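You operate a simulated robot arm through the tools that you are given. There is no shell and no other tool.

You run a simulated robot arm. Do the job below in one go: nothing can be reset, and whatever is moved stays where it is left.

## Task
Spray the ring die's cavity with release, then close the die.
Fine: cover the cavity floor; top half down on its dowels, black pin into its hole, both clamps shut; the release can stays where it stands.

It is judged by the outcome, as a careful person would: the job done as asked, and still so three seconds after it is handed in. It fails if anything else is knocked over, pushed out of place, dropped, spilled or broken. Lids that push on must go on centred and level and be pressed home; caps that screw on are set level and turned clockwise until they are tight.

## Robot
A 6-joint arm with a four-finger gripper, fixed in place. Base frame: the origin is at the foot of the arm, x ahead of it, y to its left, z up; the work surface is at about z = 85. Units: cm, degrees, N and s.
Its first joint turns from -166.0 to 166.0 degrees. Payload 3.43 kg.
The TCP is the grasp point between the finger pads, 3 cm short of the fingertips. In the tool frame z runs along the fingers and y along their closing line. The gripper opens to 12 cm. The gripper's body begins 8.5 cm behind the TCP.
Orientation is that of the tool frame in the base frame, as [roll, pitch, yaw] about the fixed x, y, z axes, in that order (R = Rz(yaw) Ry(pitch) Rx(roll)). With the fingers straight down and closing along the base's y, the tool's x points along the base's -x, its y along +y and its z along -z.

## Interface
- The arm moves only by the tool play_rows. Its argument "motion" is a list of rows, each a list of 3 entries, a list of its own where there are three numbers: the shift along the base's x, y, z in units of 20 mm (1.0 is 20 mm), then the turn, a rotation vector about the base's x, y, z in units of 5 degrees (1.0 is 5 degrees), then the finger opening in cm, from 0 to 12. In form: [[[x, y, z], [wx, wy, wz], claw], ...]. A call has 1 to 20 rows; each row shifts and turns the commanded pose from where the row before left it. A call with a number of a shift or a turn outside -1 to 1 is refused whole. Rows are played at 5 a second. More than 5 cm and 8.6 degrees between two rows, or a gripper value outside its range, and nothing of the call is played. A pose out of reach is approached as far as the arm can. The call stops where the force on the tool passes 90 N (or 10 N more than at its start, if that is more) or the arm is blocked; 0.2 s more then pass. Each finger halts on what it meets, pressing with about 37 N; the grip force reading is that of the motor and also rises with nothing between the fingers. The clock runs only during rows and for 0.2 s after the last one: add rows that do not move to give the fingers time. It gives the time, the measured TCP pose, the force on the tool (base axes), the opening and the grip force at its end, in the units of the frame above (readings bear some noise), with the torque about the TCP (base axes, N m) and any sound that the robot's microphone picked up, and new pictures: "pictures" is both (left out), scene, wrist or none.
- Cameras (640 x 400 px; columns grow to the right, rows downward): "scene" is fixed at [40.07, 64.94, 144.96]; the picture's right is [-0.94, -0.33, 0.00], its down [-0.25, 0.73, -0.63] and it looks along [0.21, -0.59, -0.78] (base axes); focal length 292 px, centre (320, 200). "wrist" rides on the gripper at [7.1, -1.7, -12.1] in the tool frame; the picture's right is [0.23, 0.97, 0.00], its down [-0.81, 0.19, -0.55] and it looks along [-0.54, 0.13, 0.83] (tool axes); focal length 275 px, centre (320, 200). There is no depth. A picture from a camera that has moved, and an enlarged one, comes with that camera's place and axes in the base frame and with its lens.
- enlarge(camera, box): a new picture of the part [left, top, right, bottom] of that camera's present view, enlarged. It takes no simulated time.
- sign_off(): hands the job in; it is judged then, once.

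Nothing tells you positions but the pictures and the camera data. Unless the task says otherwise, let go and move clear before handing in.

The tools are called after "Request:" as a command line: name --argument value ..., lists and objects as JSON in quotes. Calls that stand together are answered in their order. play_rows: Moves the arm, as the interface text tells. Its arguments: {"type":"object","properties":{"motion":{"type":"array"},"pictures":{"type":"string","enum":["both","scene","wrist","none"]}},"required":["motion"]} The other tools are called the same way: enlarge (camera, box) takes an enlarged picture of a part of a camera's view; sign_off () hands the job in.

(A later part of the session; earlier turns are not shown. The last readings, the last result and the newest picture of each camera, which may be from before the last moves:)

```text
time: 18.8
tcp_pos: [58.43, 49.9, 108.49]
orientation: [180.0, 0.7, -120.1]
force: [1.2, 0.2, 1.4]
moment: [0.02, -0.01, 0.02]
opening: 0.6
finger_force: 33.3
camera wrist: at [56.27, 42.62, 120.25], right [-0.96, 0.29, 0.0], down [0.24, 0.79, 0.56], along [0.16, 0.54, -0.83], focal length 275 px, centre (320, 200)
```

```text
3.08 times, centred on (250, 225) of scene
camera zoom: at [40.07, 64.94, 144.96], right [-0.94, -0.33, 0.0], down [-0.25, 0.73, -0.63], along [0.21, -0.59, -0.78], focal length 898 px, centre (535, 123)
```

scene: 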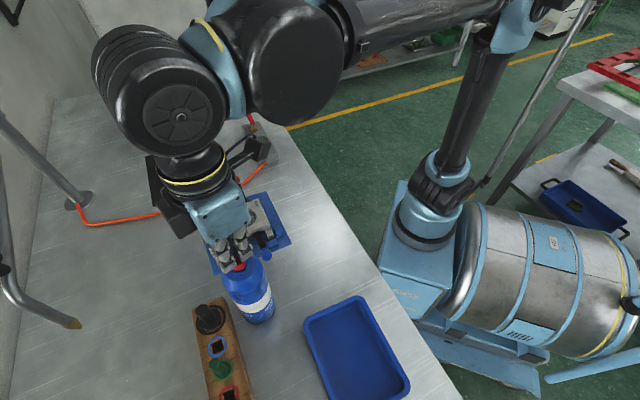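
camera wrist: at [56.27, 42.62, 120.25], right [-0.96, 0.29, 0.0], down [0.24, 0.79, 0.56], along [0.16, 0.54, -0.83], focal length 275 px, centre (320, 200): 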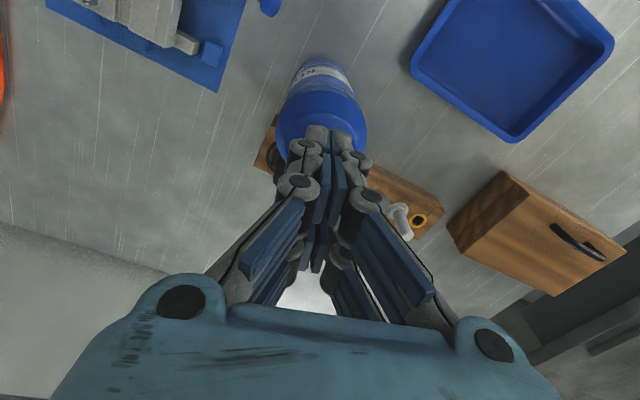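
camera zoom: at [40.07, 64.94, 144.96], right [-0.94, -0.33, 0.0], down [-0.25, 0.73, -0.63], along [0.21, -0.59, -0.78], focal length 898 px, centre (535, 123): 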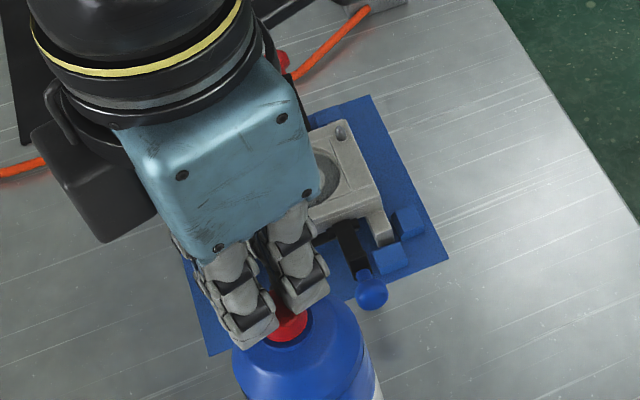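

The part of the cavity I can see looks different now: the black ring isn't visible. I'll zoom in on it.

Request:
enlarge --camera "scene" --box '[235, 185, 285, 235]'

Request:
enlarge --camera "wrist" --box '[60, 0, 200, 60]'

```text
8.00 times, centred on (260, 210) of scene
camera zoom: at [40.07, 64.94, 144.96], right [-0.94, -0.33, 0.0], down [-0.25, 0.73, -0.63], along [0.21, -0.59, -0.78], focal length 2335 px, centre (800, 120)
```

zoom: 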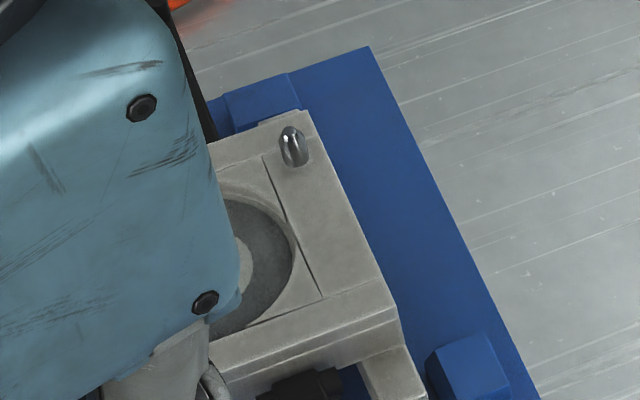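

```text
4.57 times, centred on (130, 30) of wrist
camera zoom: at [56.27, 42.62, 120.25], right [-0.96, 0.29, 0.0], down [0.24, 0.79, 0.56], along [0.16, 0.54, -0.83], focal length 1258 px, centre (1189, 977)
```

zoom: 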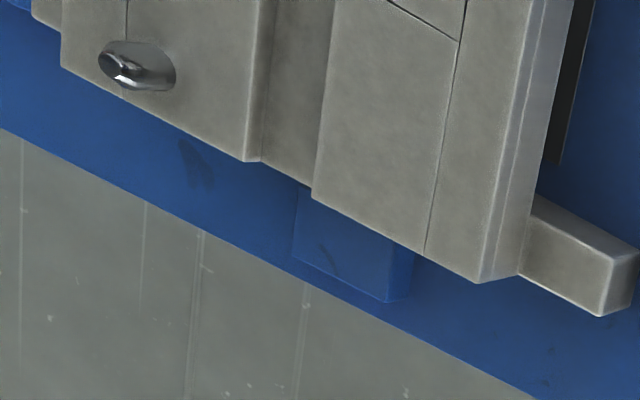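

The black cavity floor has turned lighter grey: pressing the can where it stands is coating the cavity. I'll lift off now and inspect the coverage before deciding on more.

Request:
play_rows --motion '[[[0, 0, 0.5], [0, 0, 0], 0], [[0, 0, 1], [0, 0, 0], 0], [[0, 0, 1], [0, 0, 0], 0], [[0, 0, 1], [0, 0, 0], 0], [[0, 0, 1], [0, 0, 0], 0], [[0, 0, 1], [0, 0, 0], 0], [[0.05, -1, 0.5], [0, 0, 0], 0], [[0.05, -1, 0], [0, 0, 0], 0], [[0, -1, 0], [0, 0, 0], 0], [[0, -1, 0], [0, 0, 0], 0], [[0, -1, 0], [0, 0, 0], 0], [[0, -1, 0], [0, 0, 0], 0], [[0, -1, 0], [0, 0, 0], 0], [[0, -1, 0], [0, 0, 0], 0], [[0, -1, 0], [0, 0, 0], 0], [[0, -1, 0], [0, 0, 0], 0], [[0, 0, 0], [0, 0, 0], 0]]'

Request:
enlarge --camera "scene" --box '[215, 185, 285, 255]'

Request:
enlarge --camera "scene" --box '[210, 240, 290, 330]'

```text
time: 22.4
tcp_pos: [58.71, 29.81, 120.46]
orientation: [179.9, 0.7, -120.1]
force: [0.4, 0.2, 0.4]
moment: [-0.02, 0.0, -0.03]
opening: 0.0
finger_force: 33.6
camera wrist: at [56.51, 22.57, 132.29], right [-0.96, 0.29, 0.0], down [0.24, 0.79, 0.56], along [0.16, 0.54, -0.83], focal length 275 px, centre (320, 200)
```

scene: 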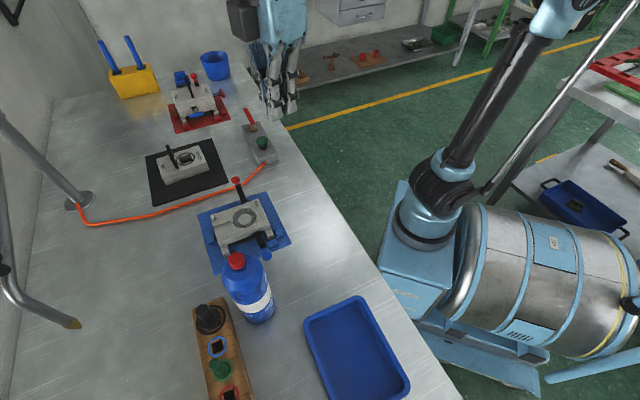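
wrist: 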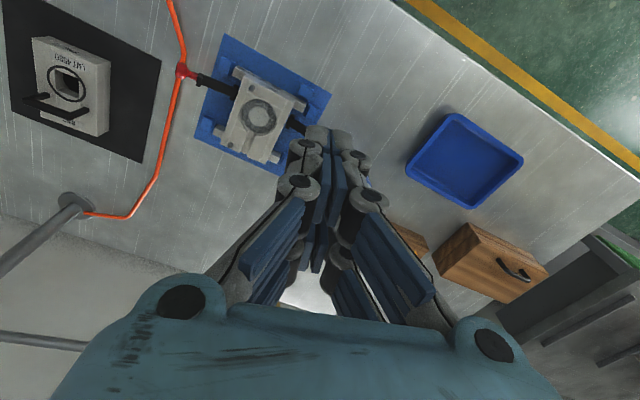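

```text
5.71 times, centred on (250, 220) of scene
camera zoom: at [40.07, 64.94, 144.96], right [-0.94, -0.33, 0.0], down [-0.25, 0.73, -0.63], along [0.21, -0.59, -0.78], focal length 1668 px, centre (720, 86)
```

zoom: 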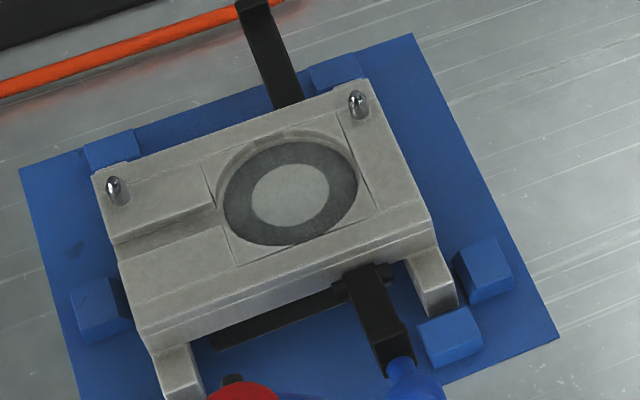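

```text
4.44 times, centred on (250, 285) of scene
camera zoom: at [40.07, 64.94, 144.96], right [-0.94, -0.33, 0.0], down [-0.25, 0.73, -0.63], along [0.21, -0.59, -0.78], focal length 1297 px, centre (631, -178)
```

zoom: 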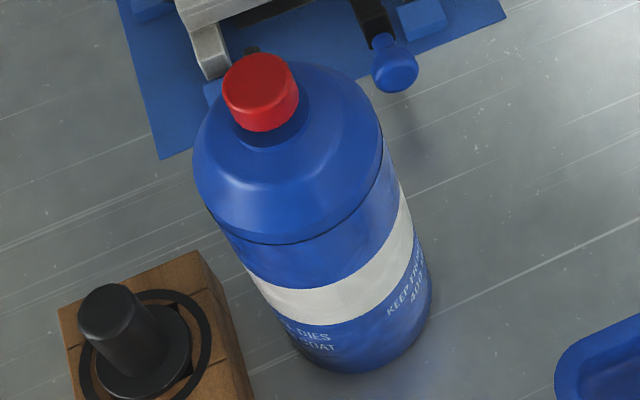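

The ring is now an even mid-grey and the can hasn't moved. I'll zoom in on the coating to judge whether it's complete.

Request:
enlarge --camera "wrist" --box '[230, 90, 290, 140]'

Request:
enlarge --camera "scene" --box '[230, 203, 262, 233]'

Request:
enlarge --camera "wrist" --box '[0, 20, 200, 160]'

```text
8.00 times, centred on (260, 115) of wrist
camera zoom: at [56.51, 22.57, 132.29], right [-0.96, 0.29, 0.0], down [0.24, 0.79, 0.56], along [0.16, 0.54, -0.83], focal length 2202 px, centre (800, 880)
```

zoom: 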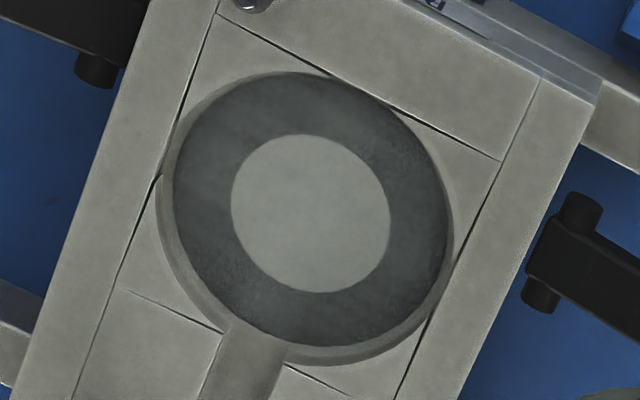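

```text
13.33 times, centred on (246, 218) of scene
camera zoom: at [40.07, 64.94, 144.96], right [-0.94, -0.33, 0.0], down [-0.25, 0.73, -0.63], along [0.21, -0.59, -0.78], focal length 3891 px, centre (1307, -40)
```

zoom: 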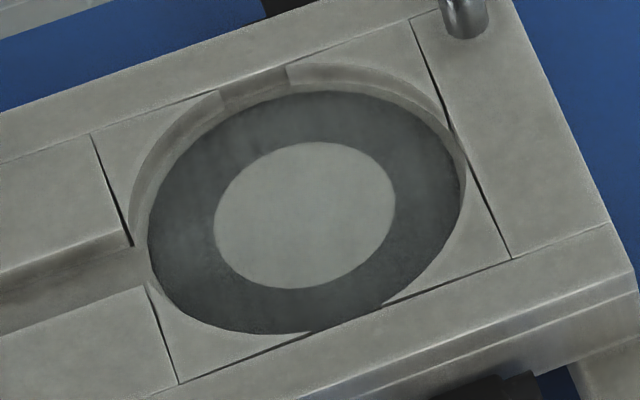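

```text
2.86 times, centred on (100, 90) of wrist
camera zoom: at [56.51, 22.57, 132.29], right [-0.96, 0.29, 0.0], down [0.24, 0.79, 0.56], along [0.16, 0.54, -0.83], focal length 786 px, centre (949, 514)
```

zoom: 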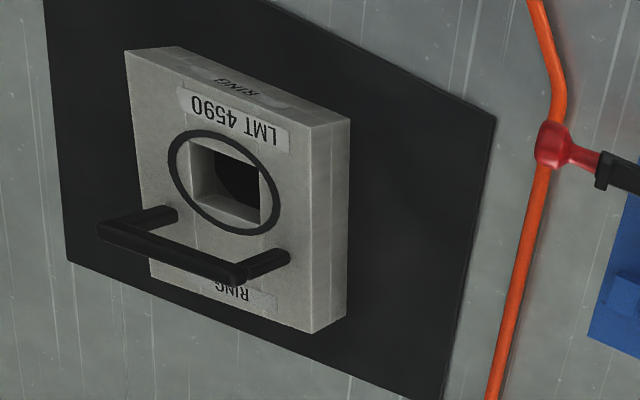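

The coating looks even over the whole floor, but I can't tell if it's complete after about one second. I'll go back for a second short press and compare the shade in the same arm pose.

Request:
play_rows --motion '[[[-0.01, 1, 0], [0, 0, 0], 0], [[-0.01, 1, 0], [0, 0, 0], 0], [[-0.01, 1, 0], [0, 0, 0], 0], [[-0.02, 1, 0], [0, 0, 0], 0], [[-0.02, 1, 0], [0, 0, 0], 0], [[-0.02, 1, 0], [0, 0, 0], 0], [[-0.02, 1, 0], [0, 0, 0], 0], [[-0.02, 1, 0], [0, 0, 0], 0], [[0, 1, 0], [0, 0, 0], 0], [[0, 1, 0], [0, 0, 0], 0], [[0, 0, -1], [0, 0, 0], 0], [[0, 0, -1], [0, 0, 0], 0], [[0, 0, -1], [0, 0, 0], 0], [[0, 0, -1], [0, 0, 0], 0], [[0, 0, -1], [0, 0, 0], 0], [[0, 0, -0.5], [0, 0, 0], 0], [[0, 0, -0.2], [0, 0, 0], 0], [[0, 0, 0], [0, 0, 0], 0]]' --pictures "none"

Request:
enlarge --camera "scene" --box '[235, 185, 285, 235]'

```text
time: 26.2
tcp_pos: [58.45, 49.72, 109.01]
orientation: [180.0, 0.7, -120.0]
force: [0.2, 0.7, 0.5]
moment: [-0.03, 0.03, -0.01]
opening: 0.0
finger_force: 33.5
```

```text
8.00 times, centred on (260, 210) of scene
camera zoom: at [40.07, 64.94, 144.96], right [-0.94, -0.33, 0.0], down [-0.25, 0.73, -0.63], along [0.21, -0.59, -0.78], focal length 2335 px, centre (800, 120)
```

zoom: 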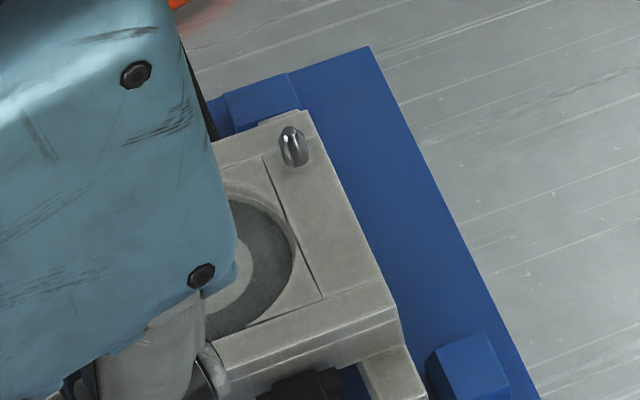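

Same shade as before the lift. Now the second short press.

Request:
play_rows --motion '[[[0, 0, -0.15], [0, 0, 0], 0], [[0, 0, -0.1], [0, 0, 0], 0], [[0, 0, 0], [0, 0, 0], 0]]' --pictures "none"

Request:
enlarge --camera "scene" --box '[235, 185, 285, 235]'

```text
time: 27.0
tcp_pos: [58.36, 49.81, 108.5]
orientation: [180.0, 0.7, -120.0]
force: [0.9, -0.9, 1.5]
moment: [0.03, 0.04, -0.04]
opening: 0.6
finger_force: 33.4
heard: click
```

```text
8.00 times, centred on (260, 210) of scene
camera zoom: at [40.07, 64.94, 144.96], right [-0.94, -0.33, 0.0], down [-0.25, 0.73, -0.63], along [0.21, -0.59, -0.78], focal length 2335 px, centre (800, 120)
```

zoom: 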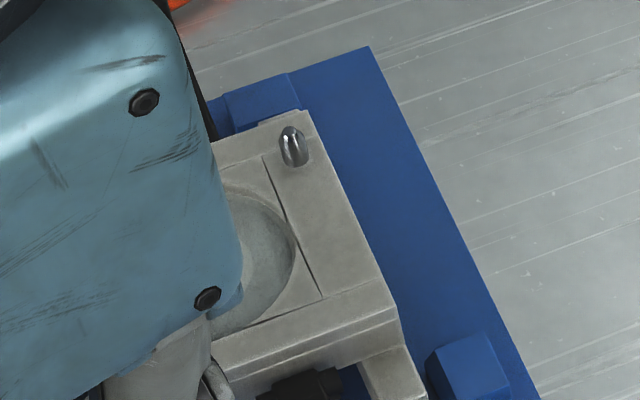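

The second press clearly added coverage; the floor is now pale. I'll lift off and inspect it in full.

Request:
play_rows --motion '[[[0, 0, 0.5], [0, 0, 0], 0], [[0, 0, 1], [0, 0, 0], 0], [[0, 0, 1], [0, 0, 0], 0], [[0, 0, 1], [0, 0, 0], 0], [[0, 0, 1], [0, 0, 0], 0], [[0, 0, 1], [0, 0, 0], 0], [[0.05, -1, 0.5], [0, 0, 0], 0], [[0.05, -1, 0], [0, 0, 0], 0], [[0, -1, 0], [0, 0, 0], 0], [[0, -1, 0], [0, 0, 0], 0], [[0, -1, 0], [0, 0, 0], 0], [[0, -1, 0], [0, 0, 0], 0], [[0, -1, 0], [0, 0, 0], 0], [[0, -1, 0], [0, 0, 0], 0], [[0, -1, 0], [0, 0, 0], 0], [[0, -1, 0], [0, 0, 0], 0], [[0, 0, 0], [0, 0, 0], 0]]'

Request:
enlarge --camera "wrist" --box '[230, 90, 290, 140]'

Request:
enlarge --camera "scene" --box '[230, 203, 262, 233]'

Request:
enlarge --camera "scene" --box '[210, 240, 290, 330]'

```text
time: 30.6
tcp_pos: [58.56, 29.93, 120.5]
orientation: [179.9, 0.7, -120.1]
force: [-1.1, 0.3, 0.4]
moment: [-0.01, 0.01, -0.01]
opening: 0.0
finger_force: 33.4
camera wrist: at [56.42, 22.6, 132.33], right [-0.96, 0.29, 0.0], down [0.24, 0.79, 0.56], along [0.16, 0.54, -0.83], focal length 275 px, centre (320, 200)
```

scene: 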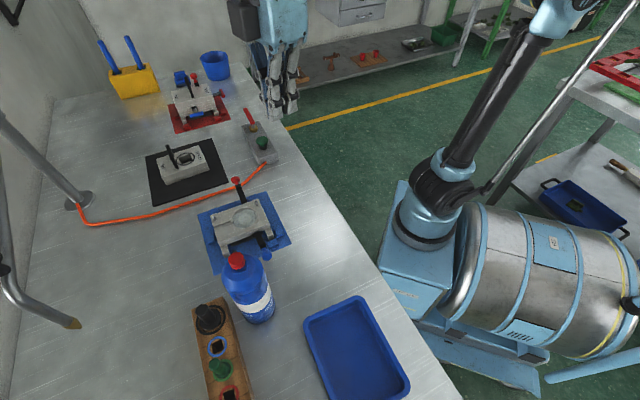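
wrist: 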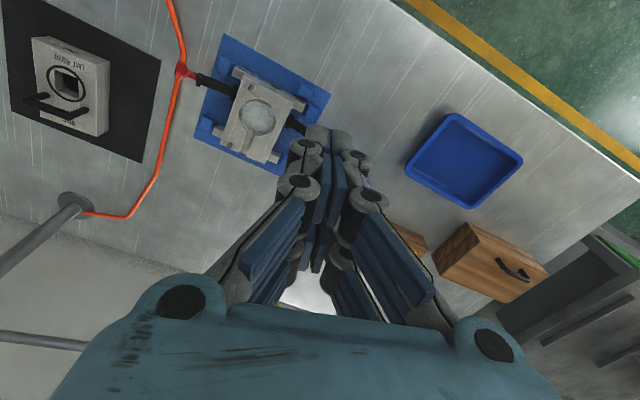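

```text
8.00 times, centred on (260, 115) of wrist
camera zoom: at [56.42, 22.6, 132.33], right [-0.96, 0.29, 0.0], down [0.24, 0.79, 0.56], along [0.16, 0.54, -0.83], focal length 2202 px, centre (800, 880)
```

zoom: 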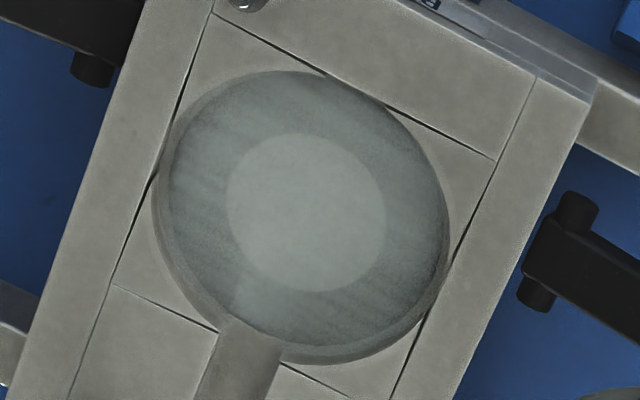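

```text
13.33 times, centred on (246, 218) of scene
camera zoom: at [40.07, 64.94, 144.96], right [-0.94, -0.33, 0.0], down [-0.25, 0.73, -0.63], along [0.21, -0.59, -0.78], focal length 3891 px, centre (1307, -40)
```

zoom: 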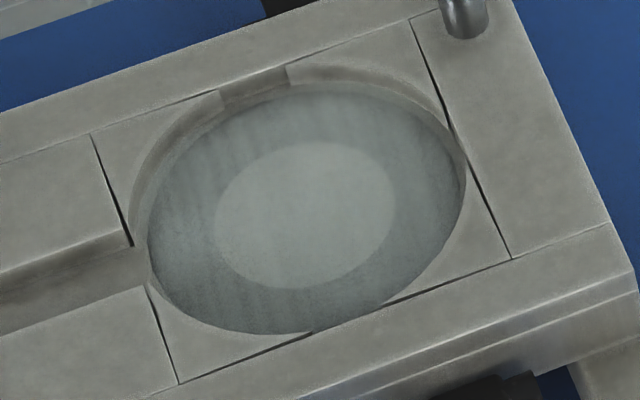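

```text
4.44 times, centred on (250, 285) of scene
camera zoom: at [40.07, 64.94, 144.96], right [-0.94, -0.33, 0.0], down [-0.25, 0.73, -0.63], along [0.21, -0.59, -0.78], focal length 1297 px, centre (631, -178)
```

zoom: 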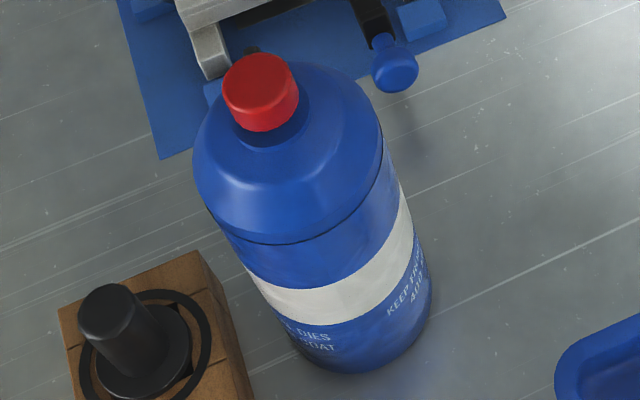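

The film is now clearly visible everywhere but still streaky, with the dark ring showing through in places. One more short press should make the coverage complete.

Request:
play_rows --motion '[[[-0.01, 1, 0], [0, 0, 0], 0], [[-0.01, 1, 0], [0, 0, 0], 0], [[-0.01, 1, 0], [0, 0, 0], 0], [[-0.02, 1, 0], [0, 0, 0], 0], [[-0.02, 1, 0], [0, 0, 0], 0], [[-0.02, 1, 0], [0, 0, 0], 0], [[-0.02, 1, 0], [0, 0, 0], 0], [[-0.02, 1, 0], [0, 0, 0], 0], [[0, 1, 0], [0, 0, 0], 0], [[0, 1, 0], [0, 0, 0], 0], [[0, 0, -1], [0, 0, 0], 0], [[0, 0, -1], [0, 0, 0], 0], [[0, 0, -1], [0, 0, 0], 0], [[0, 0, -1], [0, 0, 0], 0], [[0, 0, -1], [0, 0, 0], 0], [[0, 0, -0.5], [0, 0, 0], 0], [[0, 0, -0.25], [0, 0, 0], 0], [[0, 0, 0], [0, 0, 0], 0]]' --pictures "none"

Request:
play_rows --motion '[[[0, 0, -0.15], [0, 0, 0], 0], [[0, 0, -0.08], [0, 0, 0], 0], [[0, 0, 0], [0, 0, 0], 0]]' --pictures "none"

Request:
enlarge --camera "scene" --box '[235, 185, 285, 235]'

```text
time: 34.4
tcp_pos: [58.21, 49.82, 108.94]
orientation: [179.9, 0.7, -120.1]
force: [-0.6, 1.5, 1.1]
moment: [0.0, -0.02, -0.02]
opening: 0.0
finger_force: 33.0
```

```text
time: 35.2
tcp_pos: [58.29, 49.92, 108.5]
orientation: [179.9, 0.7, -120.0]
force: [-0.8, 0.3, 1.2]
moment: [0.01, 0.04, 0.01]
opening: 0.63
finger_force: 33.7
heard: click
```

```text
8.00 times, centred on (260, 210) of scene
camera zoom: at [40.07, 64.94, 144.96], right [-0.94, -0.33, 0.0], down [-0.25, 0.73, -0.63], along [0.21, -0.59, -0.78], focal length 2335 px, centre (800, 120)
```

zoom: 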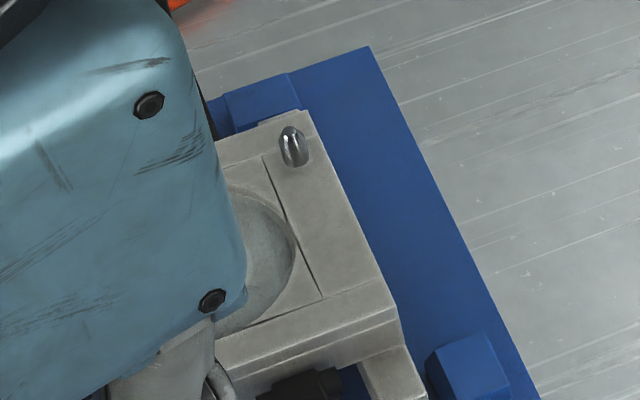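

The shade matches the previous press, so the coat is saturated and the floor is covered. Now I lift off, turn the wrist back and move to look at the top half on the black mat.

Request:
play_rows --motion '[[[0, 0, 0.5], [0, 0, 0], 0], [[0, 0, 1], [0, 0, 0], 0], [[0, 0, 1], [0, 0, 0], 0], [[0, 0, 1], [0, 0, 0], 0], [[0, 0, 1], [0, 0, 0], 0], [[0, 0, 1], [0, 0, 0], 0], [[0, 0, 0.5], [0, 0, 0], 0], [[0.4, -1, 0], [0, 0, -1], 4], [[0.4, -1, 0], [0, 0, -1], 8], [[0.4, -1, 0], [0, 0, -1], 12], [[0.4, -1, 0], [0, 0, -1], 12], [[0.4, -1, 0], [0, 0, -1], 12], [[0.4, -1, 0], [0, 0, -1], 12], [[0.4, -1, 0], [0, 0, -1], 12], [[0.4, -1, 0], [0, 0, -1], 12], [[0.4, -1, 0], [0, 0, -1], 12], [[0.4, -1, 0], [0, 0, -1], 12], [[0.4, -1, 0], [0, 0, -1], 12], [[0.4, -1, 0], [0, 0, -1], 12], [[0, 0, 0], [0, 0, 0], 12]]'

Request:
enlarge --camera "scene" --box '[230, 203, 262, 233]'

```text
time: 39.4
tcp_pos: [68.07, 25.8, 120.47]
orientation: [179.9, 0.6, 180.0]
force: [-0.9, -0.2, 0.1]
moment: [0.02, -0.02, -0.04]
opening: 11.99
finger_force: 0.0
camera wrist: at [60.72, 24.06, 132.35], right [-0.23, 0.97, 0.0], down [0.8, 0.19, 0.56], along [0.55, 0.13, -0.83], focal length 275 px, centre (320, 200)
```

scene: 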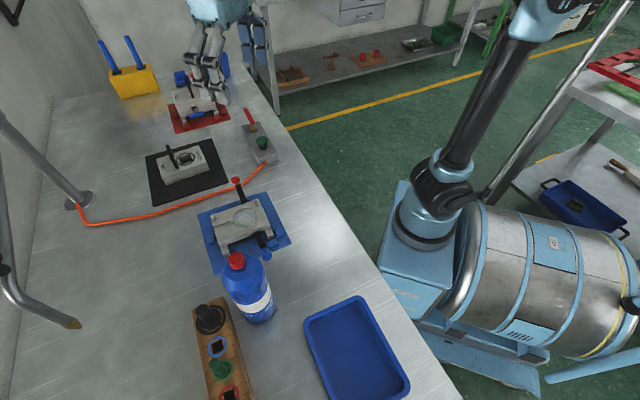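
wrist: 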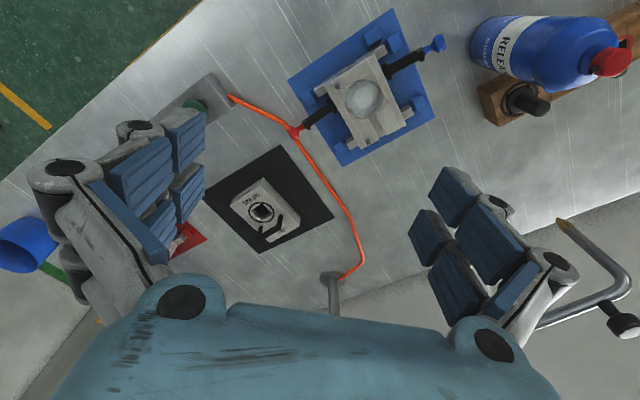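

```text
13.33 times, centred on (246, 218) of scene
camera zoom: at [40.07, 64.94, 144.96], right [-0.94, -0.33, 0.0], down [-0.25, 0.73, -0.63], along [0.21, -0.59, -0.78], focal length 3891 px, centre (1307, -40)
```

zoom: 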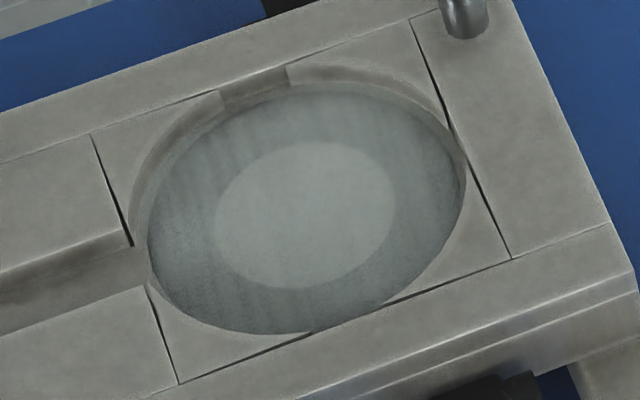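

The coat did not change further, so the spraying is complete. This viewpoint shows both the lower half and the top half, so I'll zoom to measure them.

Request:
enlarge --camera "wrist" --box '[200, 140, 340, 260]'

Request:
enlarge --camera "wrist" --box '[225, 170, 305, 250]'

Request:
enlarge --camera "wrist" --box '[280, 0, 450, 170]'

Request:
enlarge --camera "scene" --box '[150, 135, 220, 205]'

```text
3.33 times, centred on (270, 200) of wrist
camera zoom: at [60.72, 24.06, 132.35], right [-0.23, 0.97, 0.0], down [0.8, 0.19, 0.56], along [0.55, 0.13, -0.83], focal length 918 px, centre (487, 200)
```

zoom: 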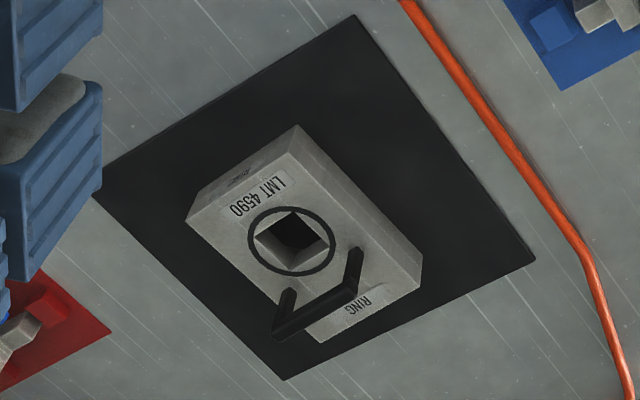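

```text
5.00 times, centred on (265, 210) of wrist
camera zoom: at [60.72, 24.06, 132.35], right [-0.23, 0.97, 0.0], down [0.8, 0.19, 0.56], along [0.55, 0.13, -0.83], focal length 1376 px, centre (595, 150)
```

zoom: 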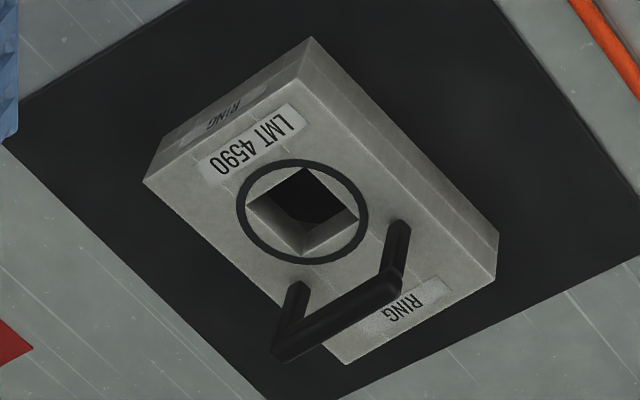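

```text
2.35 times, centred on (365, 85) of wrist
camera zoom: at [60.72, 24.06, 132.35], right [-0.23, 0.97, 0.0], down [0.8, 0.19, 0.56], along [0.55, 0.13, -0.83], focal length 648 px, centre (214, 471)
```

zoom: 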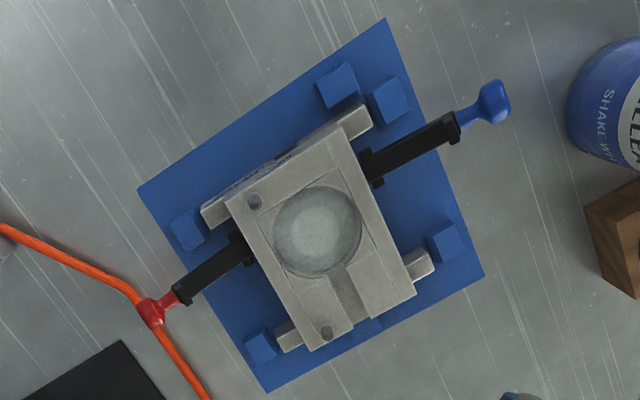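

```text
5.71 times, centred on (185, 170) of scene
camera zoom: at [40.07, 64.94, 144.96], right [-0.94, -0.33, 0.0], down [-0.25, 0.73, -0.63], along [0.21, -0.59, -0.78], focal length 1668 px, centre (1091, 371)
```

zoom: 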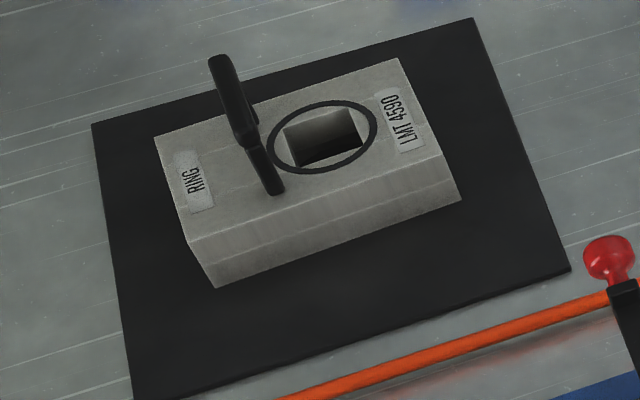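

I'll zoom further to get accurate corner pixels of the top half, the lower half and its dowels.

Request:
enlarge --camera "wrist" --box '[232, 175, 272, 215]'

Request:
enlarge --camera "wrist" --box '[255, 205, 295, 245]'

Request:
enlarge --camera "wrist" --box '[310, 40, 410, 100]'

Request:
enlarge --camera "wrist" --box '[330, 90, 410, 150]'

Request:
enlarge --camera "scene" --box '[160, 140, 200, 190]'

Request:
enlarge --camera "scene" --box '[180, 140, 215, 180]'

```text
10.00 times, centred on (252, 195) of wrist
camera zoom: at [60.72, 24.06, 132.35], right [-0.23, 0.97, 0.0], down [0.8, 0.19, 0.56], along [0.55, 0.13, -0.83], focal length 2753 px, centre (1000, 250)
```

zoom: 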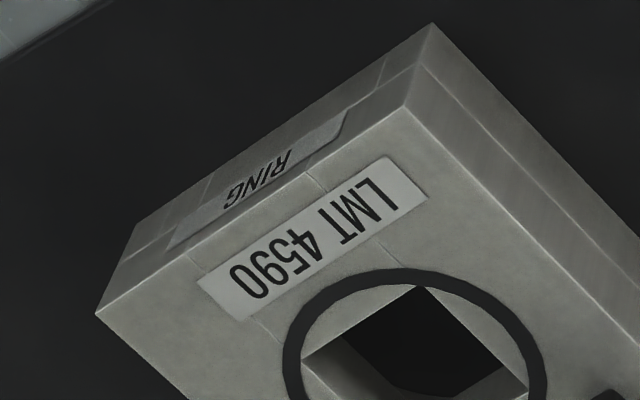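

```text
10.00 times, centred on (275, 225) of wrist
camera zoom: at [60.72, 24.06, 132.35], right [-0.23, 0.97, 0.0], down [0.8, 0.19, 0.56], along [0.55, 0.13, -0.83], focal length 2753 px, centre (770, -50)
```

zoom: 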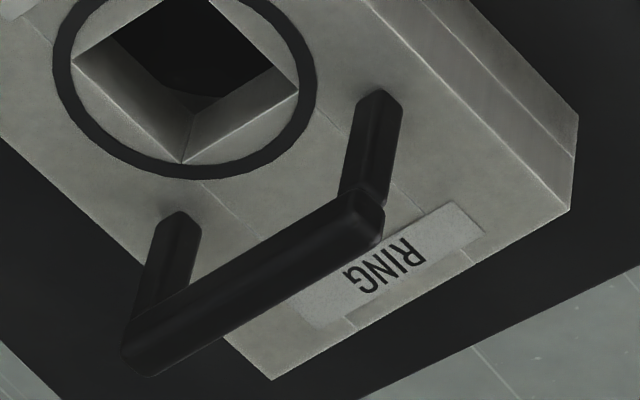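

```text
6.40 times, centred on (360, 70) of wrist
camera zoom: at [60.72, 24.06, 132.35], right [-0.23, 0.97, 0.0], down [0.8, 0.19, 0.56], along [0.55, 0.13, -0.83], focal length 1762 px, centre (64, 1032)
```

zoom: 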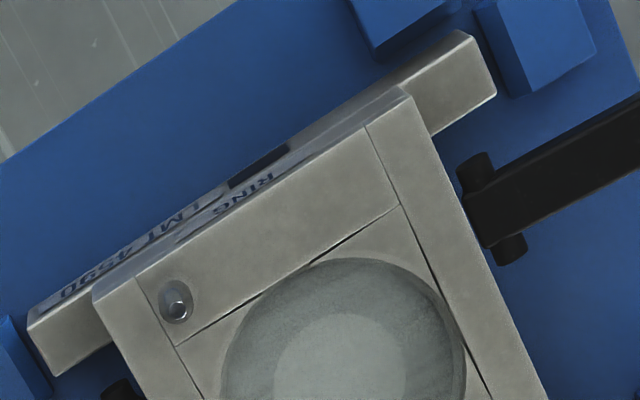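

```text
6.67 times, centred on (370, 120) of wrist
camera zoom: at [60.72, 24.06, 132.35], right [-0.23, 0.97, 0.0], down [0.8, 0.19, 0.56], along [0.55, 0.13, -0.83], focal length 1835 px, centre (-13, 733)
```

zoom: 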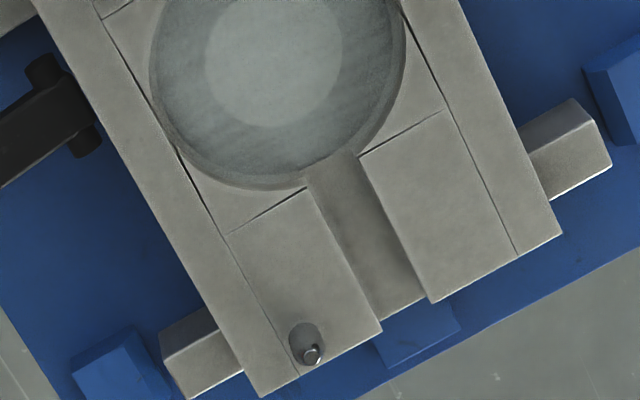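

```text
8.00 times, centred on (180, 165) of scene
camera zoom: at [40.07, 64.94, 144.96], right [-0.94, -0.33, 0.0], down [-0.25, 0.73, -0.63], along [0.21, -0.59, -0.78], focal length 2335 px, centre (1440, 480)
```

zoom: 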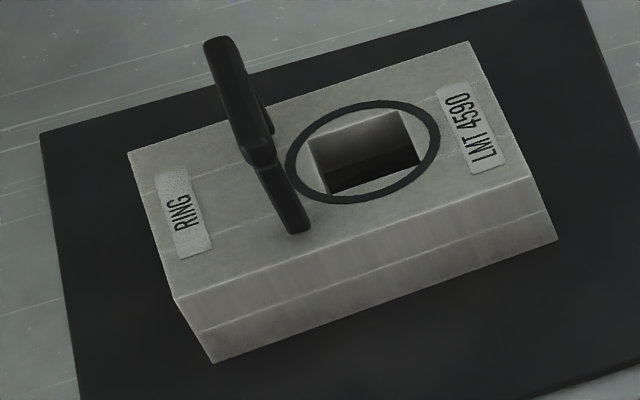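

```text
10.00 times, centred on (198, 160) of scene
camera zoom: at [40.07, 64.94, 144.96], right [-0.94, -0.33, 0.0], down [-0.25, 0.73, -0.63], along [0.21, -0.59, -0.78], focal length 2918 px, centre (1545, 600)
```

zoom: 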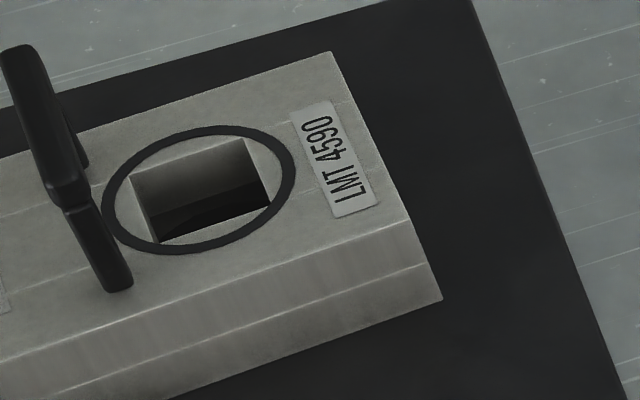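

I've worked out the geometry. The top half is about 12×8×3.2 cm, centred near (96.1, 21.1) at 49° with its handle mid near (97.2, 22.3, 92); the lower half is centred near (70.6, 33.7) at 45° with its face at z≈89. The hole offset matches the cavity offset, so orientation needs only about −4°. I'll now approach above the handle to test reach.

Request:
play_rows --motion '[[[0.95, -0.12, -0.4], [0, 0, -0.6], 8], [[0.95, -0.12, -0.4], [0, 0, -0.6], 6], [[0.95, -0.12, -0.4], [0, 0, -0.6], 6], [[0.95, -0.12, -0.4], [0, 0, -0.6], 6], [[0.95, -0.12, -0.4], [0, 0, -0.6], 6], [[0.95, -0.12, -0.4], [0, 0, -0.6], 6], [[0.95, -0.12, -0.4], [0, 0, -0.6], 6], [[0.95, -0.12, -0.4], [0, 0, -0.6], 6], [[0.95, -0.12, -0.4], [0, 0, -0.6], 6], [[0.95, -0.12, -0.4], [0, 0, -0.6], 6], [[0.95, -0.12, -0.4], [0, 0, -0.6], 6], [[0.95, -0.12, -0.4], [0, 0, -0.6], 6], [[0.95, -0.12, -0.4], [0, 0, -0.6], 6], [[0.95, -0.12, -0.4], [0, 0, -0.4], 6], [[0, 0, 0], [0, 0, 0], 6]]'

```text
time: 42.6
tcp_pos: [94.56, 22.5, 109.19]
orientation: [179.9, 0.7, 139.0]
force: [-1.2, -0.1, -0.6]
moment: [-0.05, 0.02, -0.01]
opening: 6.01
finger_force: 0.0
camera wrist: at [87.93, 25.95, 121.14], right [0.47, 0.89, 0.0], down [0.73, -0.38, 0.56], along [0.5, -0.26, -0.83], focal length 275 px, centre (320, 200)
```

scene: 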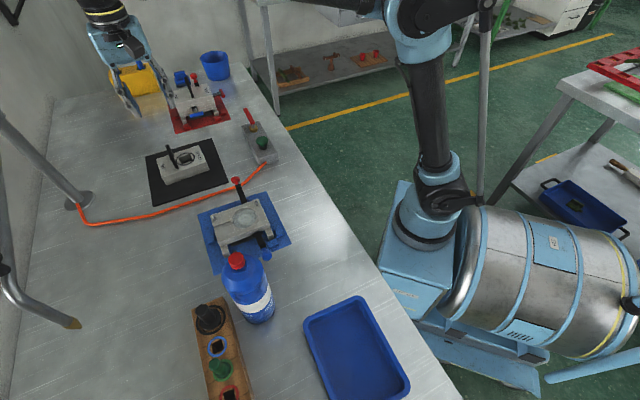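
wrist: 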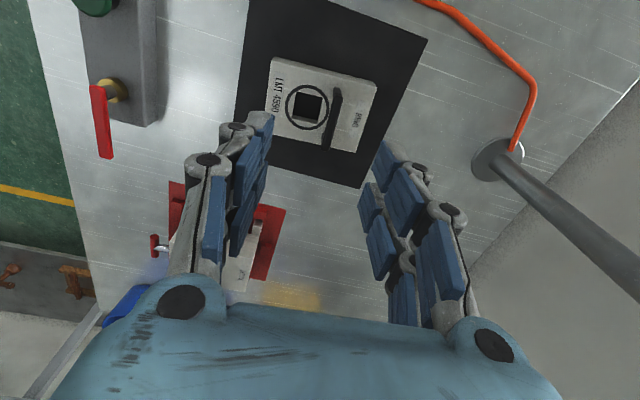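

I'm above and slightly short of the handle. I'll zoom to measure the handle accurately from here.

Request:
enlarge --camera "wrist" --box '[255, 50, 385, 160]'

Request:
enlarge --camera "wrist" --box '[310, 75, 360, 160]'

```text
3.64 times, centred on (320, 105) of wrist
camera zoom: at [87.93, 25.95, 121.14], right [0.47, 0.89, 0.0], down [0.73, -0.38, 0.56], along [0.5, -0.26, -0.83], focal length 1001 px, centre (320, 546)
```

zoom: 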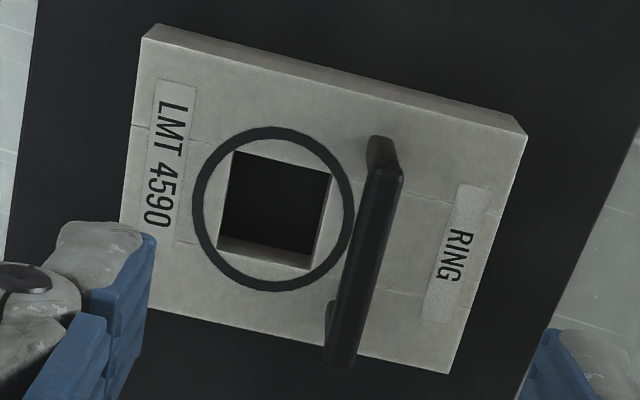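

```text
4.71 times, centred on (335, 118) of wrist
camera zoom: at [87.93, 25.95, 121.14], right [0.47, 0.89, 0.0], down [0.73, -0.38, 0.56], along [0.5, -0.26, -0.83], focal length 1295 px, centre (249, 588)
```

zoom: 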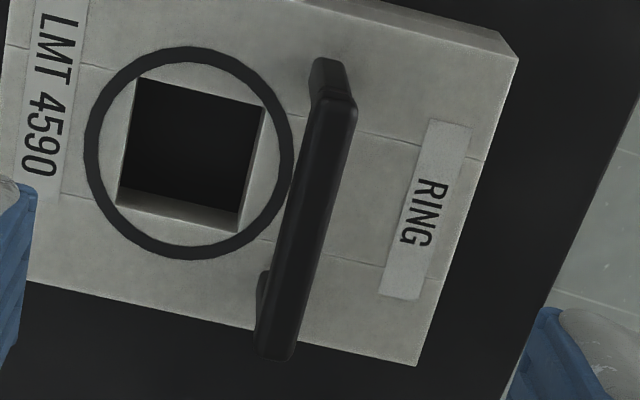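

The handle bar's middle is at about (97.4, 22.4), bar top z≈92.3, running at −41°. I'll move over it and come down partway to test reach.

Request:
play_rows --motion '[[[0.7, -0.03, -0.6], [0, 0, 0], 5], [[0.7, -0.03, -0.8], [0, 0, 0], 5], [[0, 0, -0.8], [0, 0, 0], 5], [[0, 0, -0.8], [0, 0, 0], 5], [[0, 0, -0.8], [0, 0, 0], 5], [[0, 0, -0.8], [0, 0, 0], 5], [[0, 0, 0], [0, 0, 0], 5]]' --pictures "wrist"

```text
time: 44.2
tcp_pos: [97.2, 22.47, 100.03]
orientation: [-180.0, 0.7, 139.0]
force: [0.1, 0.4, 0.7]
moment: [0.01, 0.0, -0.01]
opening: 4.97
finger_force: 0.1
camera wrist: at [90.69, 25.83, 111.92], right [0.46, 0.89, 0.0], down [0.73, -0.38, 0.56], along [0.5, -0.26, -0.83], focal length 275 px, centre (320, 200)
```

wrist: 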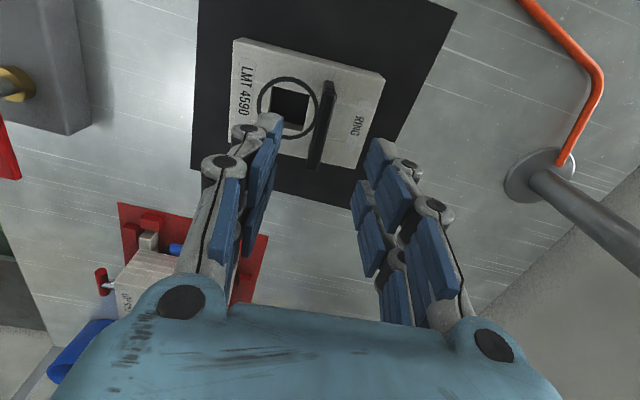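

The arm reaches here. I'll lower to just above the bar and check alignment.

Request:
play_rows --motion '[[[0.05, -0.03, -0.7], [0, 0, 0], 5], [[0, 0, -0.7], [0, 0, 0], 5], [[0, 0, -0.6], [0, 0, 0], 5], [[0, 0, 0], [0, 0, 0], 5]]' --pictures "wrist"

Request:
enlarge --camera "wrist" --box '[240, 60, 400, 220]'

Request:
enlarge --camera "scene" --box '[140, 100, 220, 200]'

```text
time: 45.2
tcp_pos: [97.37, 22.27, 95.95]
orientation: [180.0, 0.7, 139.0]
force: [-0.4, 0.6, 0.2]
moment: [0.03, -0.03, -0.01]
opening: 5.02
finger_force: 0.0
camera wrist: at [90.8, 25.74, 107.91], right [0.46, 0.89, 0.0], down [0.73, -0.38, 0.56], along [0.5, -0.26, -0.83], focal length 275 px, centre (320, 200)
```

wrist: 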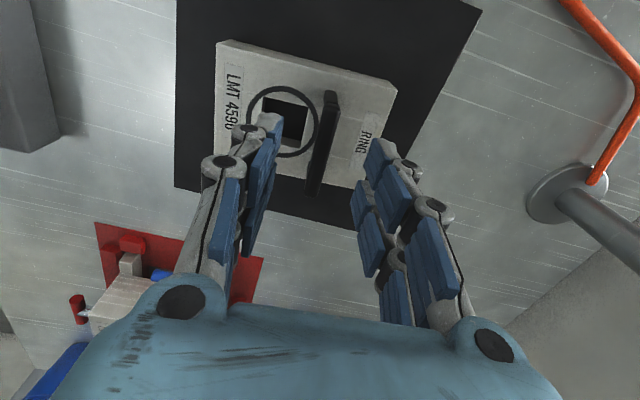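

```text
2.50 times, centred on (320, 140) of wrist
camera zoom: at [90.8, 25.74, 107.91], right [0.46, 0.89, 0.0], down [0.73, -0.38, 0.56], along [0.5, -0.26, -0.83], focal length 688 px, centre (320, 350)
```

zoom: 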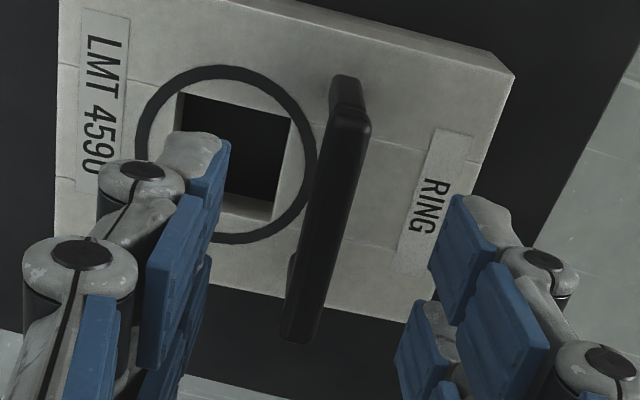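

```text
4.00 times, centred on (180, 150) of scene
camera zoom: at [40.07, 64.94, 144.96], right [-0.94, -0.33, 0.0], down [-0.25, 0.73, -0.63], along [0.21, -0.59, -0.78], focal length 1167 px, centre (880, 400)
```

zoom: 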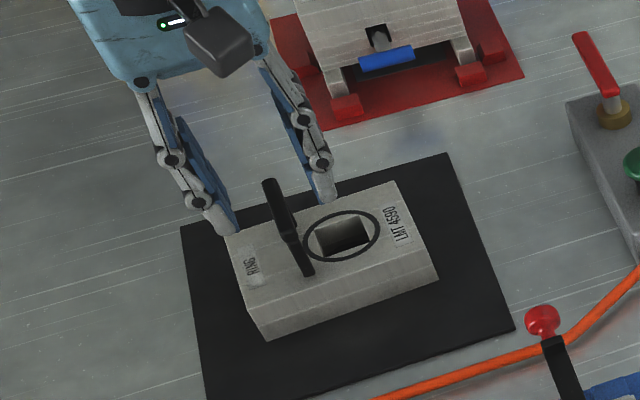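

Alignment is good: the bar is centred between the pads. I'll lower to straddle the bar and close gently.

Request:
play_rows --motion '[[[0, 0.02, -0.7], [0, 0, 0], 5], [[0, 0.02, -0.7], [0, 0, 0], 5], [[0, 0, -0.4], [0, 0, 0], 5], [[0, 0, -0.1], [0, 0, 0], 5], [[0, 0, 0], [0, 0, 0], 5]]' --pictures "wrist"

Request:
enlarge --camera "wrist" --box '[240, 60, 400, 220]'

Request:
enlarge --camera "scene" --box '[140, 110, 210, 190]'

```text
time: 46.4
tcp_pos: [97.33, 22.47, 92.11]
orientation: [-179.9, 0.8, 139.1]
force: [0.3, -0.5, 0.0]
moment: [0.02, 0.01, -0.02]
opening: 4.99
finger_force: 0.0
camera wrist: at [90.77, 25.85, 104.1], right [0.46, 0.89, 0.0], down [0.73, -0.38, 0.56], along [0.5, -0.26, -0.83], focal length 275 px, centre (320, 200)
```

wrist: 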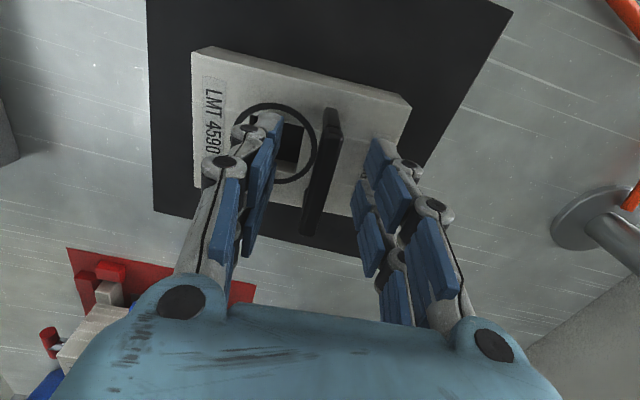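

```text
2.50 times, centred on (320, 140) of wrist
camera zoom: at [90.77, 25.85, 104.1], right [0.46, 0.89, 0.0], down [0.73, -0.38, 0.56], along [0.5, -0.26, -0.83], focal length 688 px, centre (320, 350)
```

zoom: 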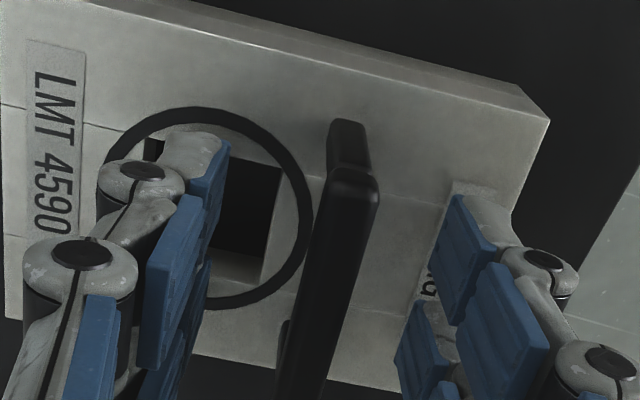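

```text
5.00 times, centred on (175, 150) of scene
camera zoom: at [40.07, 64.94, 144.96], right [-0.94, -0.33, 0.0], down [-0.25, 0.73, -0.63], along [0.21, -0.59, -0.78], focal length 1459 px, centre (1045, 450)
```

zoom: 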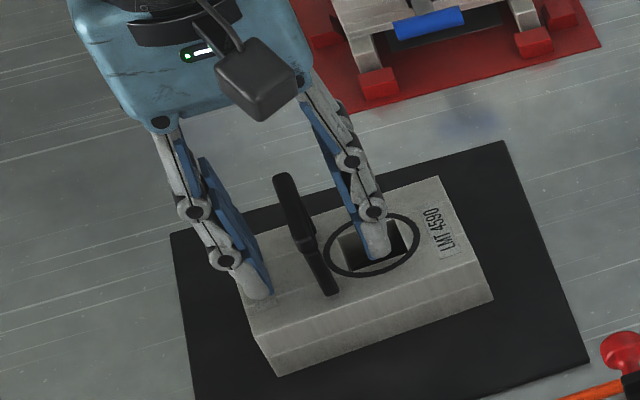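

The fingers straddle the bar just above the block. I'll close on it and lift a little to check.

Request:
play_rows --motion '[[[0, 0, 0], [0, 0, 0], 3], [[0, 0, 0], [0, 0, 0], 1.5], [[0, 0, 0], [0, 0, 0], 0], [[0, 0, 0], [0, 0, 0], 0], [[0, 0, 0], [0, 0, 0], 0]]' --pictures "none"

Request:
enlarge --camera "wrist" --box '[240, 60, 400, 220]'

Request:
enlarge --camera "scene" --box '[140, 110, 210, 190]'

```text
time: 47.6
tcp_pos: [97.27, 22.45, 92.15]
orientation: [179.9, 0.7, 138.9]
force: [-1.6, -1.6, 0.4]
moment: [-0.05, -0.02, -0.03]
opening: 0.89
finger_force: 36.1
```

```text
2.50 times, centred on (320, 140) of wrist
camera zoom: at [90.78, 25.85, 104.1], right [0.46, 0.89, 0.0], down [0.73, -0.38, 0.56], along [0.5, -0.26, -0.83], focal length 688 px, centre (320, 350)
```

zoom: 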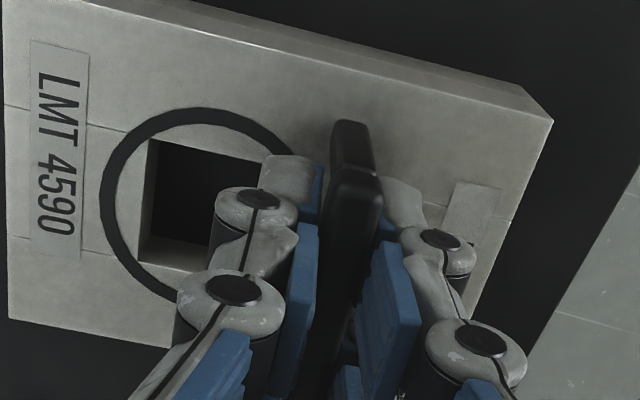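

```text
5.00 times, centred on (175, 150) of scene
camera zoom: at [40.07, 64.94, 144.96], right [-0.94, -0.33, 0.0], down [-0.25, 0.73, -0.63], along [0.21, -0.59, -0.78], focal length 1459 px, centre (1045, 450)
```

zoom: 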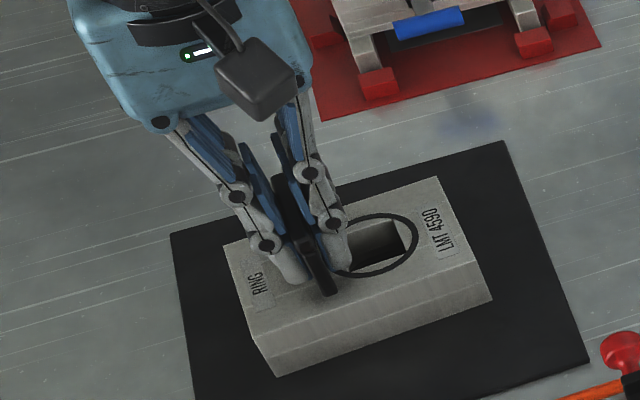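

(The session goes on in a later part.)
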